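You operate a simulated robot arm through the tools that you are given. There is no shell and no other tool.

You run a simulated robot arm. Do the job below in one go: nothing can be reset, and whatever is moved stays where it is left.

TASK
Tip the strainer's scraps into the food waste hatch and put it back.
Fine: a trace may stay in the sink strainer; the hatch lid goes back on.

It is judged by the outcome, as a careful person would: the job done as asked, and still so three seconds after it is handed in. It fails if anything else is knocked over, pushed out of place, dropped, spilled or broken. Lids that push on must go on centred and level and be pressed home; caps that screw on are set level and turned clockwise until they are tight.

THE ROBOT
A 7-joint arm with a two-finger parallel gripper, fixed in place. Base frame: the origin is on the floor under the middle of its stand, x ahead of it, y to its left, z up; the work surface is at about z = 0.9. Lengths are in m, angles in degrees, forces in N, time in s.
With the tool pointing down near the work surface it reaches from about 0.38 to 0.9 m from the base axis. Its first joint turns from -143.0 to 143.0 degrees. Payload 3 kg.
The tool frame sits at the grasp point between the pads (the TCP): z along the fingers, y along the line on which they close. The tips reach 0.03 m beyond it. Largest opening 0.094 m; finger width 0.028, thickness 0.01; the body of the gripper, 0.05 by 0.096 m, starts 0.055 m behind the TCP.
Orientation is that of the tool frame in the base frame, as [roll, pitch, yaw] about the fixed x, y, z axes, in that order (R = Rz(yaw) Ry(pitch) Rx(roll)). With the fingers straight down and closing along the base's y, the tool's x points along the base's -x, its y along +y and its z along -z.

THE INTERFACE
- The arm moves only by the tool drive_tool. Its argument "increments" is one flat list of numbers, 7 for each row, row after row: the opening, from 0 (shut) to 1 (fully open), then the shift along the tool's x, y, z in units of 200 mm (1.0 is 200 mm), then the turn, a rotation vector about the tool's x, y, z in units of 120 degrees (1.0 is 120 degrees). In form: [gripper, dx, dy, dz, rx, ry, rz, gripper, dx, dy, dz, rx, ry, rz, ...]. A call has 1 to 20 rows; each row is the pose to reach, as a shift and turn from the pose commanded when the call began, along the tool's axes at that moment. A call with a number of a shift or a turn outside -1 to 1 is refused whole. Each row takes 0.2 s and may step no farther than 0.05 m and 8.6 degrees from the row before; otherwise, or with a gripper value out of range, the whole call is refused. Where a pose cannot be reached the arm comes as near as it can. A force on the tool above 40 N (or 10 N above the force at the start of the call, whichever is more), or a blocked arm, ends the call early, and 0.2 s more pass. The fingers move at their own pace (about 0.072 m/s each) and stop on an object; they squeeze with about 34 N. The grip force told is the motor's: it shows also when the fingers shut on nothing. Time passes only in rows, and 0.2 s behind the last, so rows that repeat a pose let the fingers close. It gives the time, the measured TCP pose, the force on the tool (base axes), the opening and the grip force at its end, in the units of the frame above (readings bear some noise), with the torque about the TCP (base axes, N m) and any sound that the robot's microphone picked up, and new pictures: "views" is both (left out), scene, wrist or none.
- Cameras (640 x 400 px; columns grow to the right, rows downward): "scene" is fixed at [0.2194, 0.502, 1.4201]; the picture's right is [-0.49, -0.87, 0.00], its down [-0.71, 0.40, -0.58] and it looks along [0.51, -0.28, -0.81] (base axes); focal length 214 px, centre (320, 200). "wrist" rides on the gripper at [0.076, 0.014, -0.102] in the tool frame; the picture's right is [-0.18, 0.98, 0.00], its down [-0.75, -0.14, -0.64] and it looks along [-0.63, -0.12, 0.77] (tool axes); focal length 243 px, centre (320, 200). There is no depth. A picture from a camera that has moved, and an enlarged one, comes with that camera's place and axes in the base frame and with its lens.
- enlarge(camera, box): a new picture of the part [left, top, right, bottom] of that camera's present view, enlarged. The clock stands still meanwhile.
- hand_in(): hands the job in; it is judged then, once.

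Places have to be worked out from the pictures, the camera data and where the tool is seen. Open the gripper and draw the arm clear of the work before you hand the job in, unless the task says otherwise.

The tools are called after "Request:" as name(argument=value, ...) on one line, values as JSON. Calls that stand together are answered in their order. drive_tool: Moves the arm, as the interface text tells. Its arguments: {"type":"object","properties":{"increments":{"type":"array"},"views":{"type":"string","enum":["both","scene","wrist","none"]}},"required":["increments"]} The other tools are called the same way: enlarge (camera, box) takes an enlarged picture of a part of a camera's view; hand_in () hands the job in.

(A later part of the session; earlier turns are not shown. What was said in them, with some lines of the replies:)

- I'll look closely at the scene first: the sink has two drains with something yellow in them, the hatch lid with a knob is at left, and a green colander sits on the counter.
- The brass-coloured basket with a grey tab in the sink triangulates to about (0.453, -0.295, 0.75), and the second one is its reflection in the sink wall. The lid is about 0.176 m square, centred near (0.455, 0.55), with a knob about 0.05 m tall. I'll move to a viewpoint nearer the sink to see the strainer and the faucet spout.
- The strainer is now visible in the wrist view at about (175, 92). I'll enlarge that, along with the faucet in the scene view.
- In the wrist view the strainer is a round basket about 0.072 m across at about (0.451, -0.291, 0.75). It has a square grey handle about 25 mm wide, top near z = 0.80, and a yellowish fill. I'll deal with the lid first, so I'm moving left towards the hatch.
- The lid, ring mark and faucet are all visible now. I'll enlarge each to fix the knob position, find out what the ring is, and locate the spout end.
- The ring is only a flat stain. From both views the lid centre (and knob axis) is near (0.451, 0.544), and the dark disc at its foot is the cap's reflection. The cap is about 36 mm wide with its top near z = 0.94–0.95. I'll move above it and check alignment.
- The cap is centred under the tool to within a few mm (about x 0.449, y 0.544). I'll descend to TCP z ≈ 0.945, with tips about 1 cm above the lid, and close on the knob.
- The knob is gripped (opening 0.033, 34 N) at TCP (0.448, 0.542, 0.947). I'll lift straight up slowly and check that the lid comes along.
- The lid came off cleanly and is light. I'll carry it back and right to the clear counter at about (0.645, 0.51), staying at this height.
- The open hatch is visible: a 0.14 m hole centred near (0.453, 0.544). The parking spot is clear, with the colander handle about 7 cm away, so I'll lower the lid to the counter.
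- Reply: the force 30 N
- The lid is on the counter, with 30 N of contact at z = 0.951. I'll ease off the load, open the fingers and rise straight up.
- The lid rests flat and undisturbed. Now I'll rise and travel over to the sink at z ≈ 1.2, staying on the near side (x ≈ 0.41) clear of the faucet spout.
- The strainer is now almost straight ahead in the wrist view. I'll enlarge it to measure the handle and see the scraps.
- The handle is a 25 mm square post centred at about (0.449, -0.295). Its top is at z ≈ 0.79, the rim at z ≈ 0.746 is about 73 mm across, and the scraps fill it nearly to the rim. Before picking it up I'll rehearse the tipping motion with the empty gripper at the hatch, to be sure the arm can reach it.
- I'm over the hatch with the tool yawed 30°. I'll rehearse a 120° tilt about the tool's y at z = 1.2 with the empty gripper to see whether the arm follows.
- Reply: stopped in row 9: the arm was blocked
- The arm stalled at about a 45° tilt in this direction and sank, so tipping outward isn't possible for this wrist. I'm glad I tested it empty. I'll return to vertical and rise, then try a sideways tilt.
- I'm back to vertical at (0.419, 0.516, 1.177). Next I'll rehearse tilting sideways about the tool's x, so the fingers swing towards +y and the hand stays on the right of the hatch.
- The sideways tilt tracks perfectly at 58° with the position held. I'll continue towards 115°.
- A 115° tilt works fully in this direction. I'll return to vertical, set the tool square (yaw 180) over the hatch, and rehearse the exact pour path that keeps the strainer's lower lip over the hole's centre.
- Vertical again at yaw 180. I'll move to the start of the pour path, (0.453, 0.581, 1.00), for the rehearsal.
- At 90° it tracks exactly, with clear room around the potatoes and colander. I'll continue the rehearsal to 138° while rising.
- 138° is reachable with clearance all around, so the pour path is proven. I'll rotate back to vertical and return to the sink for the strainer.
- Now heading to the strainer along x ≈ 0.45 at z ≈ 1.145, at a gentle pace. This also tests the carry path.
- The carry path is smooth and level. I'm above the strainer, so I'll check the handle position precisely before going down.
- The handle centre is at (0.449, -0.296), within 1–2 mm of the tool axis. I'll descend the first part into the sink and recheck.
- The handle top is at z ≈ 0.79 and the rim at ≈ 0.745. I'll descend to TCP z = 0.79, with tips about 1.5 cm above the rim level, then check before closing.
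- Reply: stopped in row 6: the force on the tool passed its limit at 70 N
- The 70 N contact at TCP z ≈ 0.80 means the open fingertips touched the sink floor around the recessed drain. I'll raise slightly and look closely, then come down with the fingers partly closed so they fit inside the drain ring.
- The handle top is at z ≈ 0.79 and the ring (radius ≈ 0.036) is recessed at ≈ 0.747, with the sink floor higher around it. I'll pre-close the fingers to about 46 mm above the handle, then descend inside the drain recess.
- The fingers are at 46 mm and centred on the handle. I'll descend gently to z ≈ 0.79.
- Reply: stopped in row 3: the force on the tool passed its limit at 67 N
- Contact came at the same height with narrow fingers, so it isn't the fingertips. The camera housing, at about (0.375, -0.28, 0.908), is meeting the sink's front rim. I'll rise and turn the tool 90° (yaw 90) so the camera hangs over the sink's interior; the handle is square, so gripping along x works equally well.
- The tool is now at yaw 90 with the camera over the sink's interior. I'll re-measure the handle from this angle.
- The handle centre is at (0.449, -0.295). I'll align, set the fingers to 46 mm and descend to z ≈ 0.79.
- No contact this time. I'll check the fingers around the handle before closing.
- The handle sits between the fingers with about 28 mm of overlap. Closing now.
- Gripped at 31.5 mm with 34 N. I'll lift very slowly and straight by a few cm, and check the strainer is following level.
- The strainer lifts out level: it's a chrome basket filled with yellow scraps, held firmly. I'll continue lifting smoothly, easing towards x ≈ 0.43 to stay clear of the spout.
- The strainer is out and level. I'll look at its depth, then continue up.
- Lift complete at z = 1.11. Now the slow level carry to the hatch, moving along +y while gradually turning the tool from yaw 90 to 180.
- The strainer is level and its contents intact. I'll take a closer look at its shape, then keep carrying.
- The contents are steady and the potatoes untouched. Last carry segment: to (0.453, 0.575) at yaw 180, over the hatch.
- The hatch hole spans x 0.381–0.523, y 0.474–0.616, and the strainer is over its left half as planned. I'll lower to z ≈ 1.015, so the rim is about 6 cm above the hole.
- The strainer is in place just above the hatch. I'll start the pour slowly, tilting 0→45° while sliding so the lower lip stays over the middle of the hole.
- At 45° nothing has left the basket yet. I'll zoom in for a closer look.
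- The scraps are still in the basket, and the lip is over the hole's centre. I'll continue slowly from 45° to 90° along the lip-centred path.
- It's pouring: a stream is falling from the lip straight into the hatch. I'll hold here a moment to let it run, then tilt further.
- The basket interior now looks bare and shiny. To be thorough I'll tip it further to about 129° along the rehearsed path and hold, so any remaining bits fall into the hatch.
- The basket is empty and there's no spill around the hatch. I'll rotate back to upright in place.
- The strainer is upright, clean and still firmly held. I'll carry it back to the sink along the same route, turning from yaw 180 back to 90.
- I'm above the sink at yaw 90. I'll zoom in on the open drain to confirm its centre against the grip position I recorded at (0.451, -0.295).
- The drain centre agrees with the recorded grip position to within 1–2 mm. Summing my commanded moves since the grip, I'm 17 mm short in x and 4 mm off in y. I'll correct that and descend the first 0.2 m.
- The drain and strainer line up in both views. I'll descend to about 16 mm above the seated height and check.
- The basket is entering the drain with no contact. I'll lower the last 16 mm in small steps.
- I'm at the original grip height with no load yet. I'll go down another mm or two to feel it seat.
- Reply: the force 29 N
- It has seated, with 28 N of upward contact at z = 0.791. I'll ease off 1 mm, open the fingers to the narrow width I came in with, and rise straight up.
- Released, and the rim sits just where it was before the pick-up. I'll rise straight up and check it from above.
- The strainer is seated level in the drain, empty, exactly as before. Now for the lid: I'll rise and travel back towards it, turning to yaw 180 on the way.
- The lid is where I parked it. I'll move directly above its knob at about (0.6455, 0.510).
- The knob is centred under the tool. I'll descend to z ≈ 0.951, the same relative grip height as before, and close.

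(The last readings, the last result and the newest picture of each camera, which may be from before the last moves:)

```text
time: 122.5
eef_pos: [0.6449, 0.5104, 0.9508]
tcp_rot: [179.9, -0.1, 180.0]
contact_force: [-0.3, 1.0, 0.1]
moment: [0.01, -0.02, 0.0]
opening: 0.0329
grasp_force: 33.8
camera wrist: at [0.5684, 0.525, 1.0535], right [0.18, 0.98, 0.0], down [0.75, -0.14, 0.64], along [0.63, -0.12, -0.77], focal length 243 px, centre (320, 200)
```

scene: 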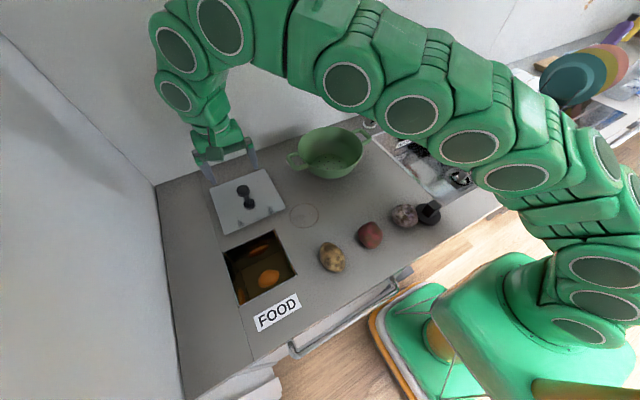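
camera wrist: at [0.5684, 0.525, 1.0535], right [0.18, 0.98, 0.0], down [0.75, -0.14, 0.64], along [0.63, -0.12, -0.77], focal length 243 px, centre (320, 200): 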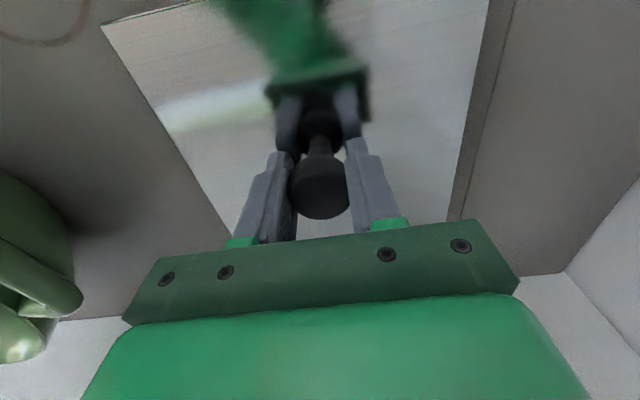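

The knob is gripped. I'll lift 9 cm and move back by exactly the reverse of the earlier shift (-0.196 in x, +0.034 in y) to sit over the hatch.

Request:
drive_tool(increments=[0, 0, 0, -0.04, 0, 0, 0, 0, 0, 0, -0.12, 0, 0, 0, 0, 0, 0, -0.24, 0, 0, 0, 0, 0, 0, -0.36, 0, 0, 0, 0, 0, 0, -0.45, 0, 0, 0, 0, 0.1, 0.02, -0.45, 0, 0, 0, 0, 0.25, 0.045, -0.45, 0, 0, 0, 0, 0.4, 0.07, -0.45, 0, 0, 0, 0, 0.55, 0.095, -0.45, 0, 0, 0, 0, 0.7, 0.12, -0.45, 0, 0, 0, 0, 0.85, 0.147, -0.45, 0, 0, 0, 0, 0.95, 0.165, -0.45, 0, 0, 0, 0, 0.98, 0.17, -0.45, 0, 0, 0, 0, 0.98, 0.17, -0.45, 0, 0, 0], views="both")

Request:
enlarge(camera="scene", box=[180, 190, 330, 330])

```text
time: 125.5
eef_pos: [0.4478, 0.5461, 1.0418]
tcp_rot: [179.9, 0.0, -179.9]
contact_force: [-0.6, -0.1, -1.8]
moment: [0.0, 0.0, 0.01]
opening: 0.033
grasp_force: 33.7
camera wrist: at [0.3714, 0.5604, 1.1447], right [0.18, 0.98, 0.0], down [0.75, -0.14, 0.64], along [0.63, -0.12, -0.77], focal length 243 px, centre (320, 200)
```

scene: 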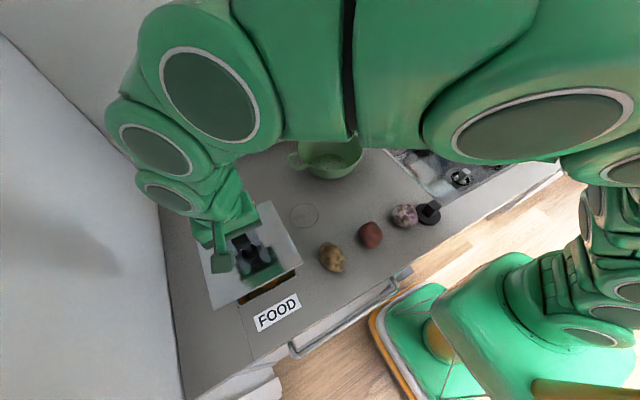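
wrist: 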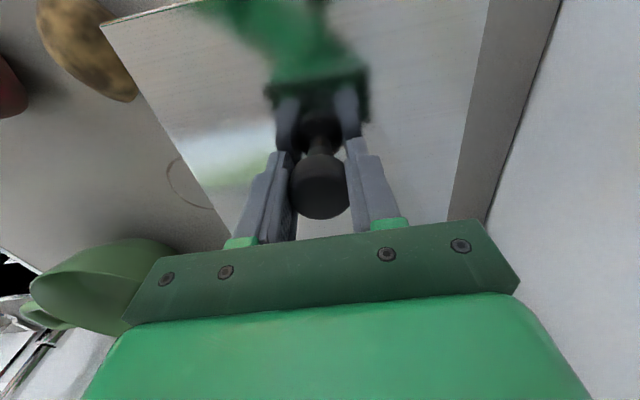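

```text
2.86 times, centred on (255, 260) of scene
camera zoom: at [0.2194, 0.502, 1.4201], right [-0.49, -0.87, 0.0], down [-0.71, 0.4, -0.58], along [0.51, -0.28, -0.81], focal length 613 px, centre (506, 29)
```

zoom: 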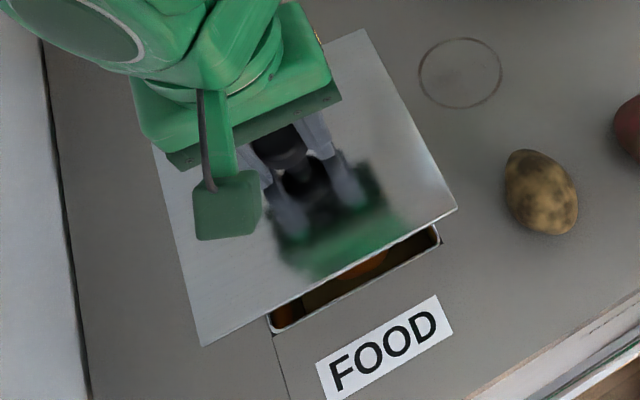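

The lid is over the hatch. The y reading is a little higher than expected, so I'll take a couple more still readings to average out noise before lowering.

Request:
drive_tool(increments=[0, 0, 0, 0, 0, 0, 0], views="none")

Request:
drive_tool(increments=[0, 0, 0, 0, 0, 0, 0], views="none")

Request:
drive_tool(increments=[0, 0, 0, 0, 0, 0, 0], views="none")

Request:
drive_tool(increments=[0, 0, 0, 0, 0, 0, 0], views="none")

```text
time: 125.9
eef_pos: [0.4477, 0.5463, 1.0408]
tcp_rot: [180.0, 0.1, -179.9]
contact_force: [0.3, 0.1, -1.7]
moment: [-0.01, -0.03, -0.03]
opening: 0.0328
grasp_force: 34.0
```

```text
time: 126.3
eef_pos: [0.4469, 0.5467, 1.0413]
tcp_rot: [-179.9, 0.0, -180.0]
contact_force: [0.2, -0.9, -1.5]
moment: [-0.02, -0.02, -0.02]
opening: 0.0328
grasp_force: 34.1
```

```text
time: 126.7
eef_pos: [0.4468, 0.546, 1.041]
tcp_rot: [180.0, 0.0, -179.9]
contact_force: [0.5, 0.2, -2.1]
moment: [0.02, 0.05, 0.03]
opening: 0.0325
grasp_force: 33.5
```

```text
time: 127.1
eef_pos: [0.4476, 0.5453, 1.0406]
tcp_rot: [180.0, 0.0, -180.0]
contact_force: [-0.2, -0.2, -0.8]
moment: [0.0, -0.03, -0.01]
opening: 0.0328
grasp_force: 33.6
```

The average is (0.4474, 0.5461), about 1 mm and 2 mm off the pick-up pose. I'll correct that small offset, lower to about 1 cm above the seat, and compare the lid's corners with its original picture.

Request:
drive_tool(increments=[0, -0.005, -0.01, 0.08, 0, 0, 0, 0, -0.005, -0.01, 0.18, 0, 0, 0, 0, -0.005, -0.01, 0.28, 0, 0, 0, 0, -0.005, -0.01, 0.36, 0, 0, 0, 0, -0.005, -0.01, 0.4, 0, 0, 0, 0, -0.005, -0.01, 0.42, 0, 0, 0], views="both")

Request:
enlarge(camera="scene", box=[200, 200, 320, 340])

```text
time: 128.5
eef_pos: [0.4492, 0.5428, 0.9565]
tcp_rot: [180.0, 0.1, -180.0]
contact_force: [-1.3, -0.4, -1.3]
moment: [0.03, -0.04, -0.01]
opening: 0.0328
grasp_force: 34.2
camera wrist: at [0.3736, 0.5573, 1.0595], right [0.18, 0.98, 0.0], down [0.75, -0.14, 0.64], along [0.63, -0.12, -0.77], focal length 243 px, centre (320, 200)
```

scene: 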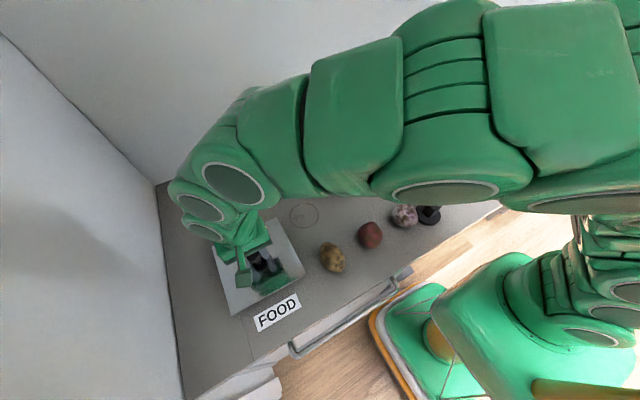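
wrist: 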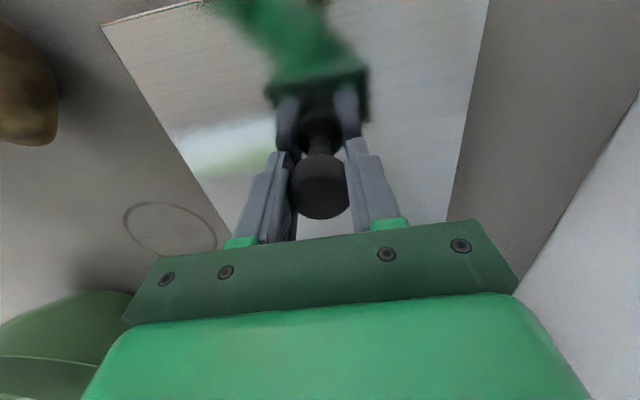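

```text
2.86 times, centred on (260, 270) of scene
camera zoom: at [0.2194, 0.502, 1.4201], right [-0.49, -0.87, 0.0], down [-0.71, 0.4, -0.58], along [0.51, -0.28, -0.81], focal length 613 px, centre (491, 0)
```

zoom: 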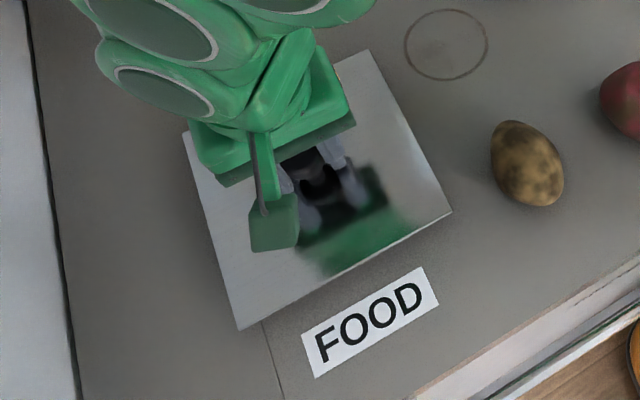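

The corner comparison suggests the lid is within about 2 mm of its original spot (slightly +x, -y). I'll apply a 1 mm correction each way and lower gently in small steps, watching the force.

Request:
drive_tool(increments=[0, 0.005, 0.005, 0.0, 0, 0, 0, 0, 0.005, 0.005, 0.012, 0, 0, 0, 0, 0.005, 0.005, 0.022, 0, 0, 0], views="none")

Request:
drive_tool(increments=[0, 0, 0, 0.008, 0, 0, 0, 0, 0, 0, 0.015, 0, 0, 0], views="both")

Request:
enlarge(camera="scene", box=[200, 200, 320, 340])

```text
time: 129.3
eef_pos: [0.4472, 0.5439, 0.9527]
tcp_rot: [-180.0, 0.0, 180.0]
contact_force: [0.2, 0.5, -1.5]
moment: [0.02, 0.01, 0.02]
opening: 0.0329
grasp_force: 34.2
```

```text
time: 129.9
eef_pos: [0.4479, 0.544, 0.9506]
tcp_rot: [179.9, 0.1, 180.0]
contact_force: [-1.2, -0.1, -1.5]
moment: [0.04, 0.0, -0.01]
opening: 0.0329
grasp_force: 33.9
camera wrist: at [0.3721, 0.5586, 1.0533], right [0.18, 0.98, 0.0], down [0.75, -0.14, 0.64], along [0.63, -0.12, -0.77], focal length 243 px, centre (320, 200)
```

scene: 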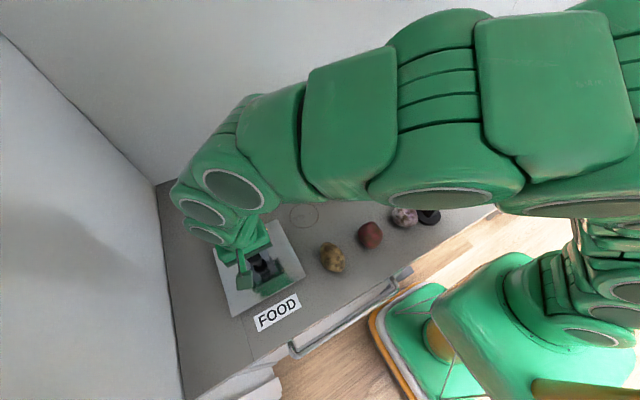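
wrist: 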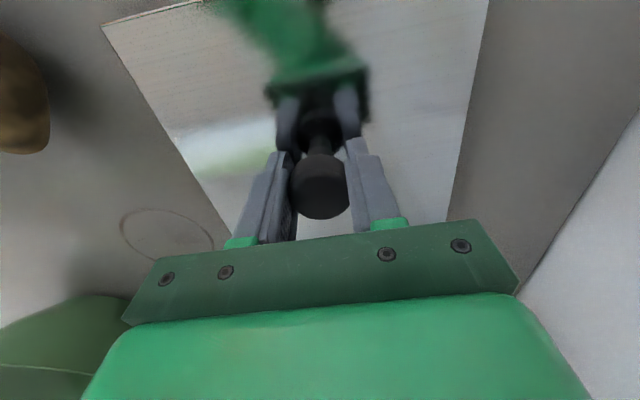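

```text
2.86 times, centred on (260, 270) of scene
camera zoom: at [0.2194, 0.502, 1.4201], right [-0.49, -0.87, 0.0], down [-0.71, 0.4, -0.58], along [0.51, -0.28, -0.81], focal length 613 px, centre (491, 0)
```

zoom: 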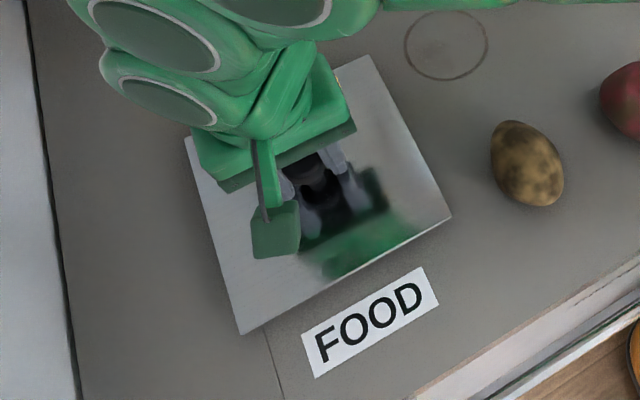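

No contact yet at z = 0.951, and the corners now match the original within about 1 mm. I'll continue lowering in small steps.

Request:
drive_tool(increments=[0, 0, 0, 0.008, 0, 0, 0, 0, 0, 0, 0.016, 0, 0, 0, 0, 0, 0, 0.022, 0, 0, 0], views="none")

```text
time: 130.7
eef_pos: [0.4478, 0.5438, 0.9456]
tcp_rot: [-180.0, -0.1, -180.0]
contact_force: [-1.0, 0.3, -1.1]
moment: [0.0, 0.02, -0.01]
opening: 0.033
grasp_force: 34.3
```

Already below the counter-contact height with no resistance, so the lid is entering the opening. Continuing 1 mm at a time.

Request:
drive_tool(increments=[0, 0, 0, 0.006, 0, 0, 0, 0, 0, 0, 0.012, 0, 0, 0], views="none")

```text
time: 131.3
eef_pos: [0.4489, 0.5436, 0.9423]
tcp_rot: [-180.0, -0.1, -179.8]
contact_force: [-0.2, -0.8, -2.4]
moment: [-0.03, -0.01, 0.01]
opening: 0.0326
grasp_force: 33.8
```

Request:
drive_tool(increments=[0, 0, 0, 0.005, 0, 0, 0, 0, 0, 0, 0.01, 0, 0, 0], views="both")

Request:
enlarge(camera="scene", box=[200, 200, 320, 340])

```text
time: 131.9
eef_pos: [0.4476, 0.5434, 0.9414]
tcp_rot: [-180.0, 0.0, 180.0]
contact_force: [0.6, 0.0, -0.4]
moment: [0.01, -0.01, -0.01]
opening: 0.0328
grasp_force: 33.8
camera wrist: at [0.3723, 0.5587, 1.0444], right [0.18, 0.98, 0.0], down [0.75, -0.14, 0.64], along [0.63, -0.12, -0.77], focal length 243 px, centre (320, 200)
```

scene: 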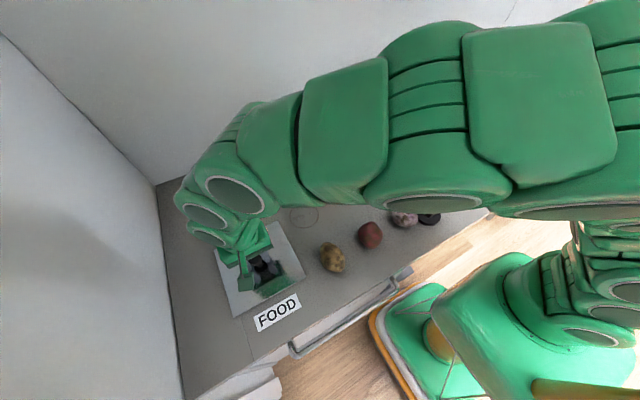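
wrist: 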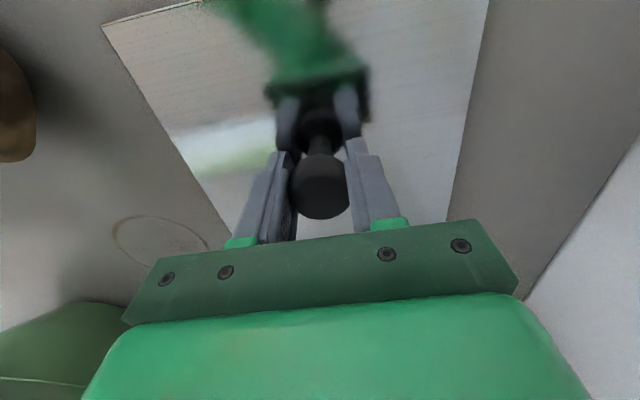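

```text
2.86 times, centred on (260, 270) of scene
camera zoom: at [0.2194, 0.502, 1.4201], right [-0.49, -0.87, 0.0], down [-0.71, 0.4, -0.58], along [0.51, -0.28, -0.81], focal length 613 px, centre (491, 0)
```

zoom: 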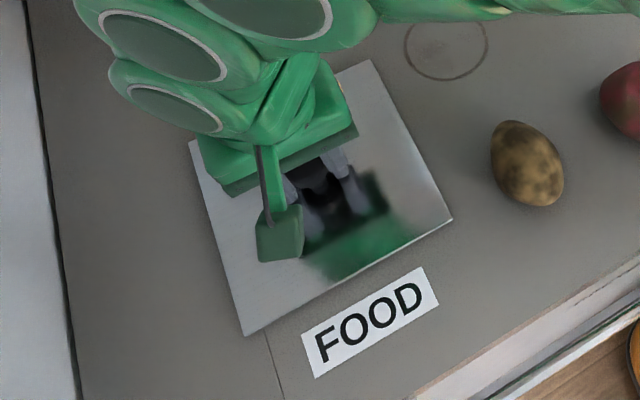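

The corners now match the original picture within a pixel, and there's still no load. I'll go down until I feel the seat.

Request:
drive_tool(increments=[0, 0, 0, 0.005, 0, 0, 0, 0, 0, 0, 0.008, 0, 0, 0], views="none")

```text
time: 132.5
eef_pos: [0.4493, 0.5437, 0.941]
tcp_rot: [179.8, 0.1, -179.9]
contact_force: [-1.8, -8.0, 18.1]
moment: [-0.11, 0.32, -0.01]
opening: 0.0327
grasp_force: 34.7
```

Contact at z = 0.941 with 18 N, so the lid has reached its seat. I'll press a touch more, then relieve the load and open.

Request:
drive_tool(increments=[0, 0, 0, 0.004, 0, 0, 0, 0, 0, 0, 0.004, 0, 0, 0, 0, 0, 0, -0.004, 0, 0, 0, 1, 0, 0, -0.006, 0, 0, 0, 1, 0, 0, -0.006, 0, 0, 0, 1, 0, 0, -0.006, 0, 0, 0, 1, 0, 0, -0.006, 0, 0, 0], views="wrist")

```text
time: 134.1
eef_pos: [0.4481, 0.544, 0.9421]
tcp_rot: [-180.0, 0.0, -180.0]
contact_force: [-0.7, 0.5, -0.1]
moment: [-0.03, -0.02, -0.02]
opening: 0.0938
grasp_force: 0.1
camera wrist: at [0.3719, 0.5582, 1.0439], right [0.18, 0.98, 0.0], down [0.75, -0.14, 0.64], along [0.63, -0.12, -0.77], focal length 243 px, centre (320, 200)
```

wrist: 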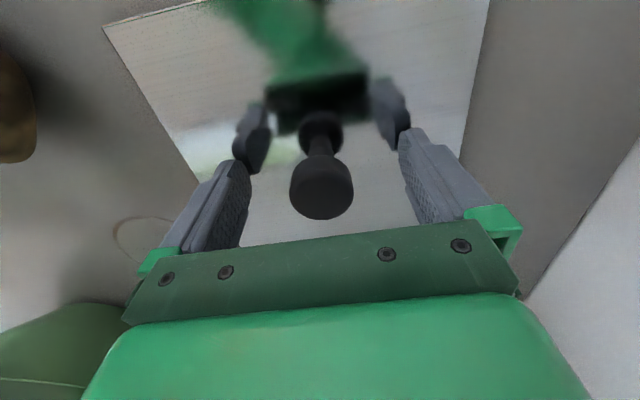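

The knob is released. I'll rise straight up 10 cm and inspect the lid from both cameras.

Request:
drive_tool(increments=[1, 0, 0, -0.06, 0, 0, 0, 1, 0, 0, -0.16, 0, 0, 0, 1, 0, 0, -0.3, 0, 0, 0, 1, 0, 0, -0.45, 0, 0, 0, 1, 0, 0, -0.55, 0, 0, 0], views="both")

Request:
enlarge(camera="scene", box=[200, 200, 320, 340])

Request:
enlarge(camera="wrist", box=[180, 0, 460, 200])

```text
time: 135.3
eef_pos: [0.4479, 0.5435, 1.053]
tcp_rot: [-180.0, 0.0, -180.0]
contact_force: [-0.1, 0.7, 0.5]
moment: [0.03, -0.01, 0.03]
opening: 0.094
grasp_force: 0.1
camera wrist: at [0.3722, 0.5588, 1.155], right [0.18, 0.98, 0.0], down [0.75, -0.14, 0.64], along [0.63, -0.12, -0.77], focal length 243 px, centre (320, 200)
```

scene: 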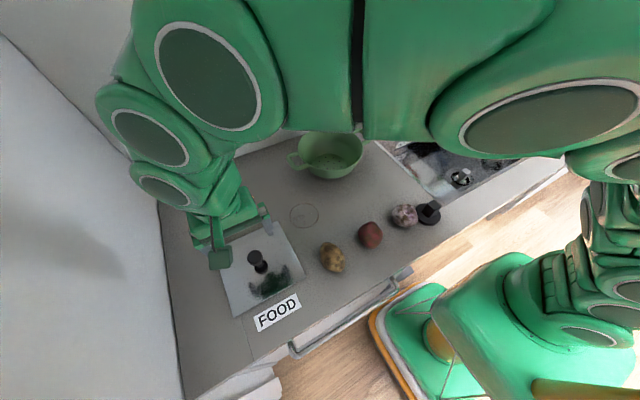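
wrist: 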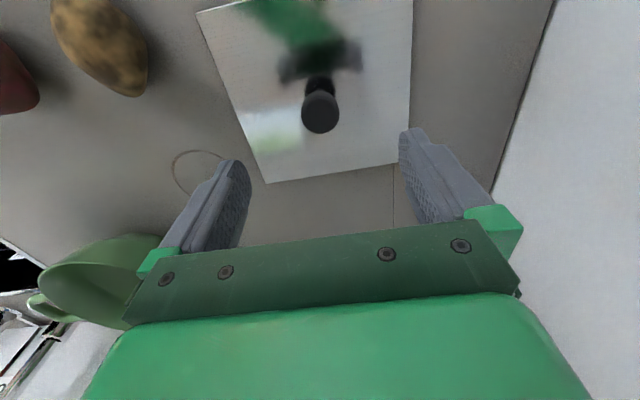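

```text
2.86 times, centred on (260, 270) of scene
camera zoom: at [0.2194, 0.502, 1.4201], right [-0.49, -0.87, 0.0], down [-0.71, 0.4, -0.58], along [0.51, -0.28, -0.81], focal length 613 px, centre (491, 0)
```

zoom: 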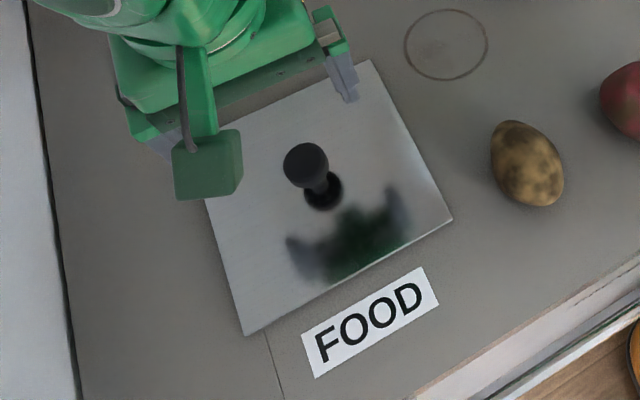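

```text
2.00 times, centred on (320, 100) of wrist
camera zoom: at [0.3722, 0.5588, 1.155], right [0.18, 0.98, 0.0], down [0.75, -0.14, 0.64], along [0.63, -0.12, -0.77], focal length 485 px, centre (320, 400)
```

zoom: 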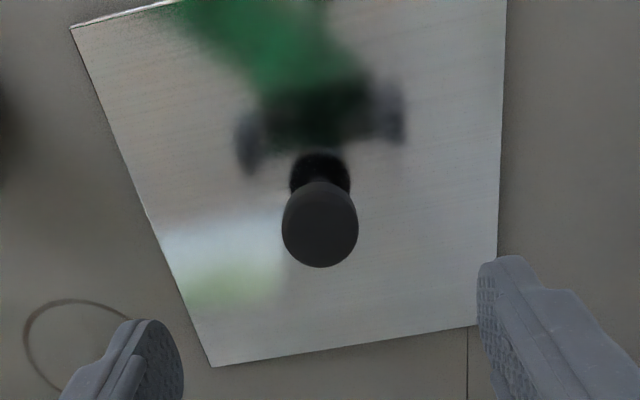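

The lid sits square and level at its original spot: all corners and the knob match the first picture. To be sure it's pressed home, I'll close the fingers and press gently on top of the knob.

Request:
drive_tool(increments=[0, -0.012, 0, 0, 0, 0, 0, 0, -0.012, 0, 0, 0, 0, 0, 0, -0.012, 0, 0.05, 0, 0, 0, 0, -0.012, 0, 0.12, 0, 0, 0, 0, -0.012, 0, 0.2, 0, 0, 0, 0, -0.012, 0, 0.27, 0, 0, 0, 0, -0.012, 0, 0.31, 0, 0, 0], views="wrist")

```text
time: 136.9
eef_pos: [0.451, 0.5449, 0.9887]
tcp_rot: [179.9, 0.1, 179.9]
contact_force: [-0.1, 0.6, 0.6]
moment: [-0.01, -0.01, -0.01]
opening: 0.0
grasp_force: 32.7
camera wrist: at [0.3752, 0.5589, 1.0918], right [0.18, 0.98, 0.0], down [0.75, -0.14, 0.64], along [0.63, -0.12, -0.77], focal length 243 px, centre (320, 200)
```

wrist: 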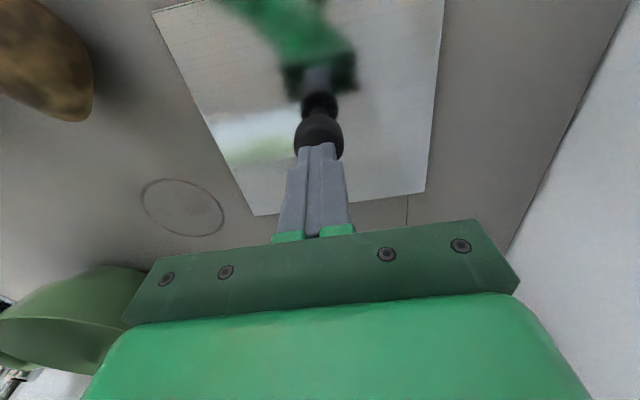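

The closed fingertips are just above the cap's centre. Lowering in small steps to press.

Request:
drive_tool(increments=[0, 0, 0, 0.01, 0, 0, 0, 0, 0, 0, 0.02, 0, 0, 0, 0, 0, 0, 0.03, 0, 0, 0], views="none")

```text
time: 137.7
eef_pos: [0.4508, 0.5437, 0.9824]
tcp_rot: [180.0, 0.0, 180.0]
contact_force: [-0.5, 0.2, 0.8]
moment: [-0.01, -0.01, -0.02]
opening: 0.0
grasp_force: 33.1
```

Request:
drive_tool(increments=[0, 0, 0, 0.01, 0, 0, 0, 0, 0, 0, 0.02, 0, 0, 0, 0, 0, 0, 0.028, 0, 0, 0], views="none")

```text
time: 138.5
eef_pos: [0.4497, 0.5443, 0.978]
tcp_rot: [179.9, 0.1, 180.0]
contact_force: [-6.0, -6.0, 20.2]
moment: [-0.19, 0.22, 0.04]
opening: 0.0
grasp_force: 33.0
```

I'm on the knob with 20 N of downward press. One more small push, then back off and rise.

Request:
drive_tool(increments=[0, 0, 0, 0.003, 0, 0, 0, 0, 0, 0, 0.003, 0, 0, 0], views="none")

Request:
drive_tool(increments=[0, 0, 0, -0.02, 0, 0, 0, 0, 0, 0, -0.08, 0, 0, 0, 0, 0, 0, -0.2, 0, 0, 0, 0.5, 0, 0, -0.4, 0, 0, 0, 1, 0, 0, -0.6, 0, 0, 0, 1, 0, 0, -0.8, 0, 0, 0, 1, 0, 0, -0.95, 0, 0, 0], views="none")

```text
time: 139.1
eef_pos: [0.4496, 0.5449, 0.9785]
tcp_rot: [179.9, 0.2, 179.9]
contact_force: [-0.7, -3.0, 10.6]
moment: [-0.08, 0.17, 0.08]
opening: 0.0
grasp_force: 33.1
stopped in row 2: the force on the tool passed its limit at 41 N (the readings are from after the stop); the commanded pose is now the measured one
```

```text
time: 140.7
eef_pos: [0.4503, 0.5427, 1.1675]
tcp_rot: [179.8, 0.1, 180.0]
contact_force: [-0.3, -0.5, -0.8]
moment: [-0.02, -0.02, -0.01]
opening: 0.094
grasp_force: 0.1
```

The lid was pressed with 41 N and didn't move. I'll draw the arm away from the hatch and inspect the whole scene.

Request:
drive_tool(increments=[1, 0.02, -0.15, -0.05, 0, 0, 0, 1, 0.04, -0.35, -0.1, 0, 0, 0, 1, 0.06, -0.55, -0.15, 0, 0, 0, 1, 0.08, -0.75, -0.2, 0, 0, 0, 1, 0.1, -0.95, -0.2, 0, 0, 0], views="none")

Request:
drive_tool(increments=[1, 0, -0.2, 0, 0, 0, 0, 1, 0, -0.4, 0, 0, 0, 0, 1, 0, -0.6, 0, 0, 0, 0, 1, 0, -0.8, 0, 0, 0, 0, 1, 0, -0.95, 0, 0, 0, 0], views="both")

Request:
enlarge(camera="scene", box=[200, 200, 320, 340])

Request:
enlarge(camera="scene", box=[430, 140, 530, 210])

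```text
time: 141.9
eef_pos: [0.4303, 0.3529, 1.2071]
tcp_rot: [179.9, 0.1, 180.0]
contact_force: [0.7, 0.1, -0.8]
moment: [0.0, -0.03, 0.0]
opening: 0.094
grasp_force: 0.1
```

```text
time: 143.1
eef_pos: [0.4308, 0.1627, 1.2067]
tcp_rot: [179.8, 0.3, 180.0]
contact_force: [-0.9, -0.5, 0.8]
moment: [0.02, -0.01, 0.01]
opening: 0.0941
grasp_force: 0.0
camera wrist: at [0.3543, 0.1772, 1.3091], right [0.18, 0.98, 0.0], down [0.75, -0.14, 0.64], along [0.63, -0.12, -0.76], focal length 243 px, centre (320, 200)
```

scene: 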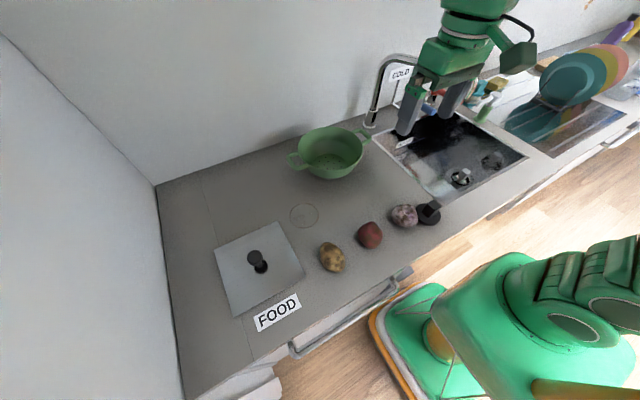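
wrist: 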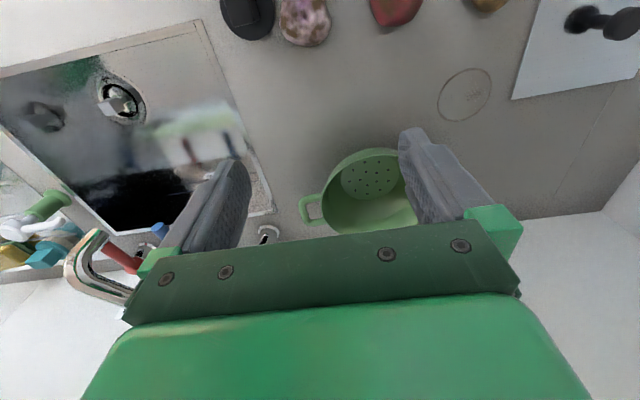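

```text
2.86 times, centred on (260, 270) of scene
camera zoom: at [0.2194, 0.502, 1.4201], right [-0.49, -0.87, 0.0], down [-0.71, 0.4, -0.58], along [0.51, -0.28, -0.81], focal length 613 px, centre (491, 0)
```

zoom: 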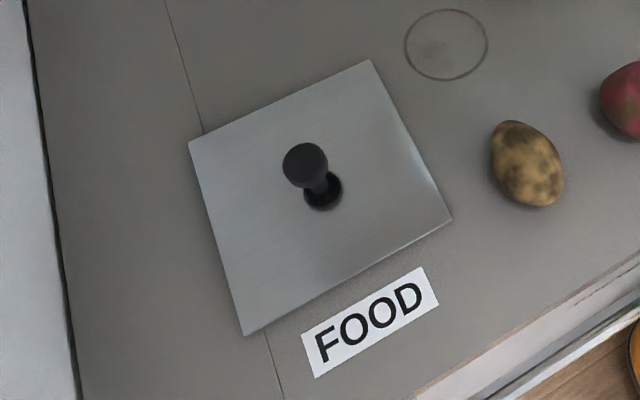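

```text
5.71 times, centred on (480, 175) of scene
camera zoom: at [0.2194, 0.502, 1.4201], right [-0.49, -0.87, 0.0], down [-0.71, 0.4, -0.58], along [0.51, -0.28, -0.81], focal length 1226 px, centre (-594, 343)
```

zoom: 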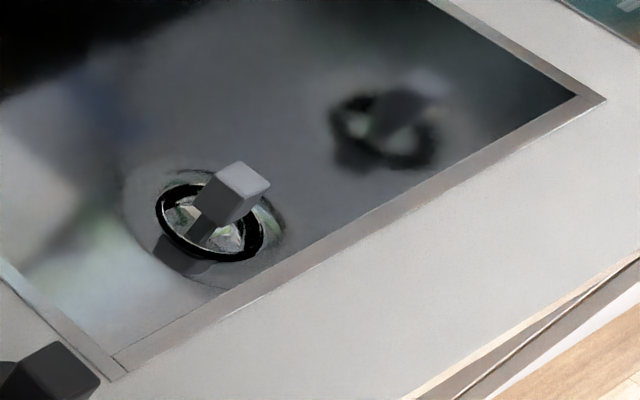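

Everything checks out. The lid sits square and flush on the hatch and the empty strainer is seated level in its drain. The potatoes, plug and colander haven't moved, nothing was spilled, and the gripper is open and clear of the work. Handing in.

Request:
hand_in()

```text
The job is handed in.
```

I tipped the strainer's scraps into the food waste hatch, put the strainer back in its drain, and put the hatch lid back on. I've handed the job in, but no verdict has come back yet.

- **Scraps:** they poured straight into the hatch. The basket looked empty afterwards, and I saw no spill around the opening.
- **Strainer:** it is seated level in the drain, matching how it looked before I picked it up.
- **Lid:** it is square on the hatch, with its corners within about 2 mm of where they started. I pressed it down with about 41 N and it didn't move.
- **Bumps:** on the way to the strainer, the gripper touched something at the sink twice, with about 70 N and 67 N. I think it was the camera housing against the front rim. I saw no damage and nothing moved, and turning the gripper 90° cleared it.

The potatoes, plug and colander are where they were. The gripper is open and the arm is clear of the hatch and the strainer.
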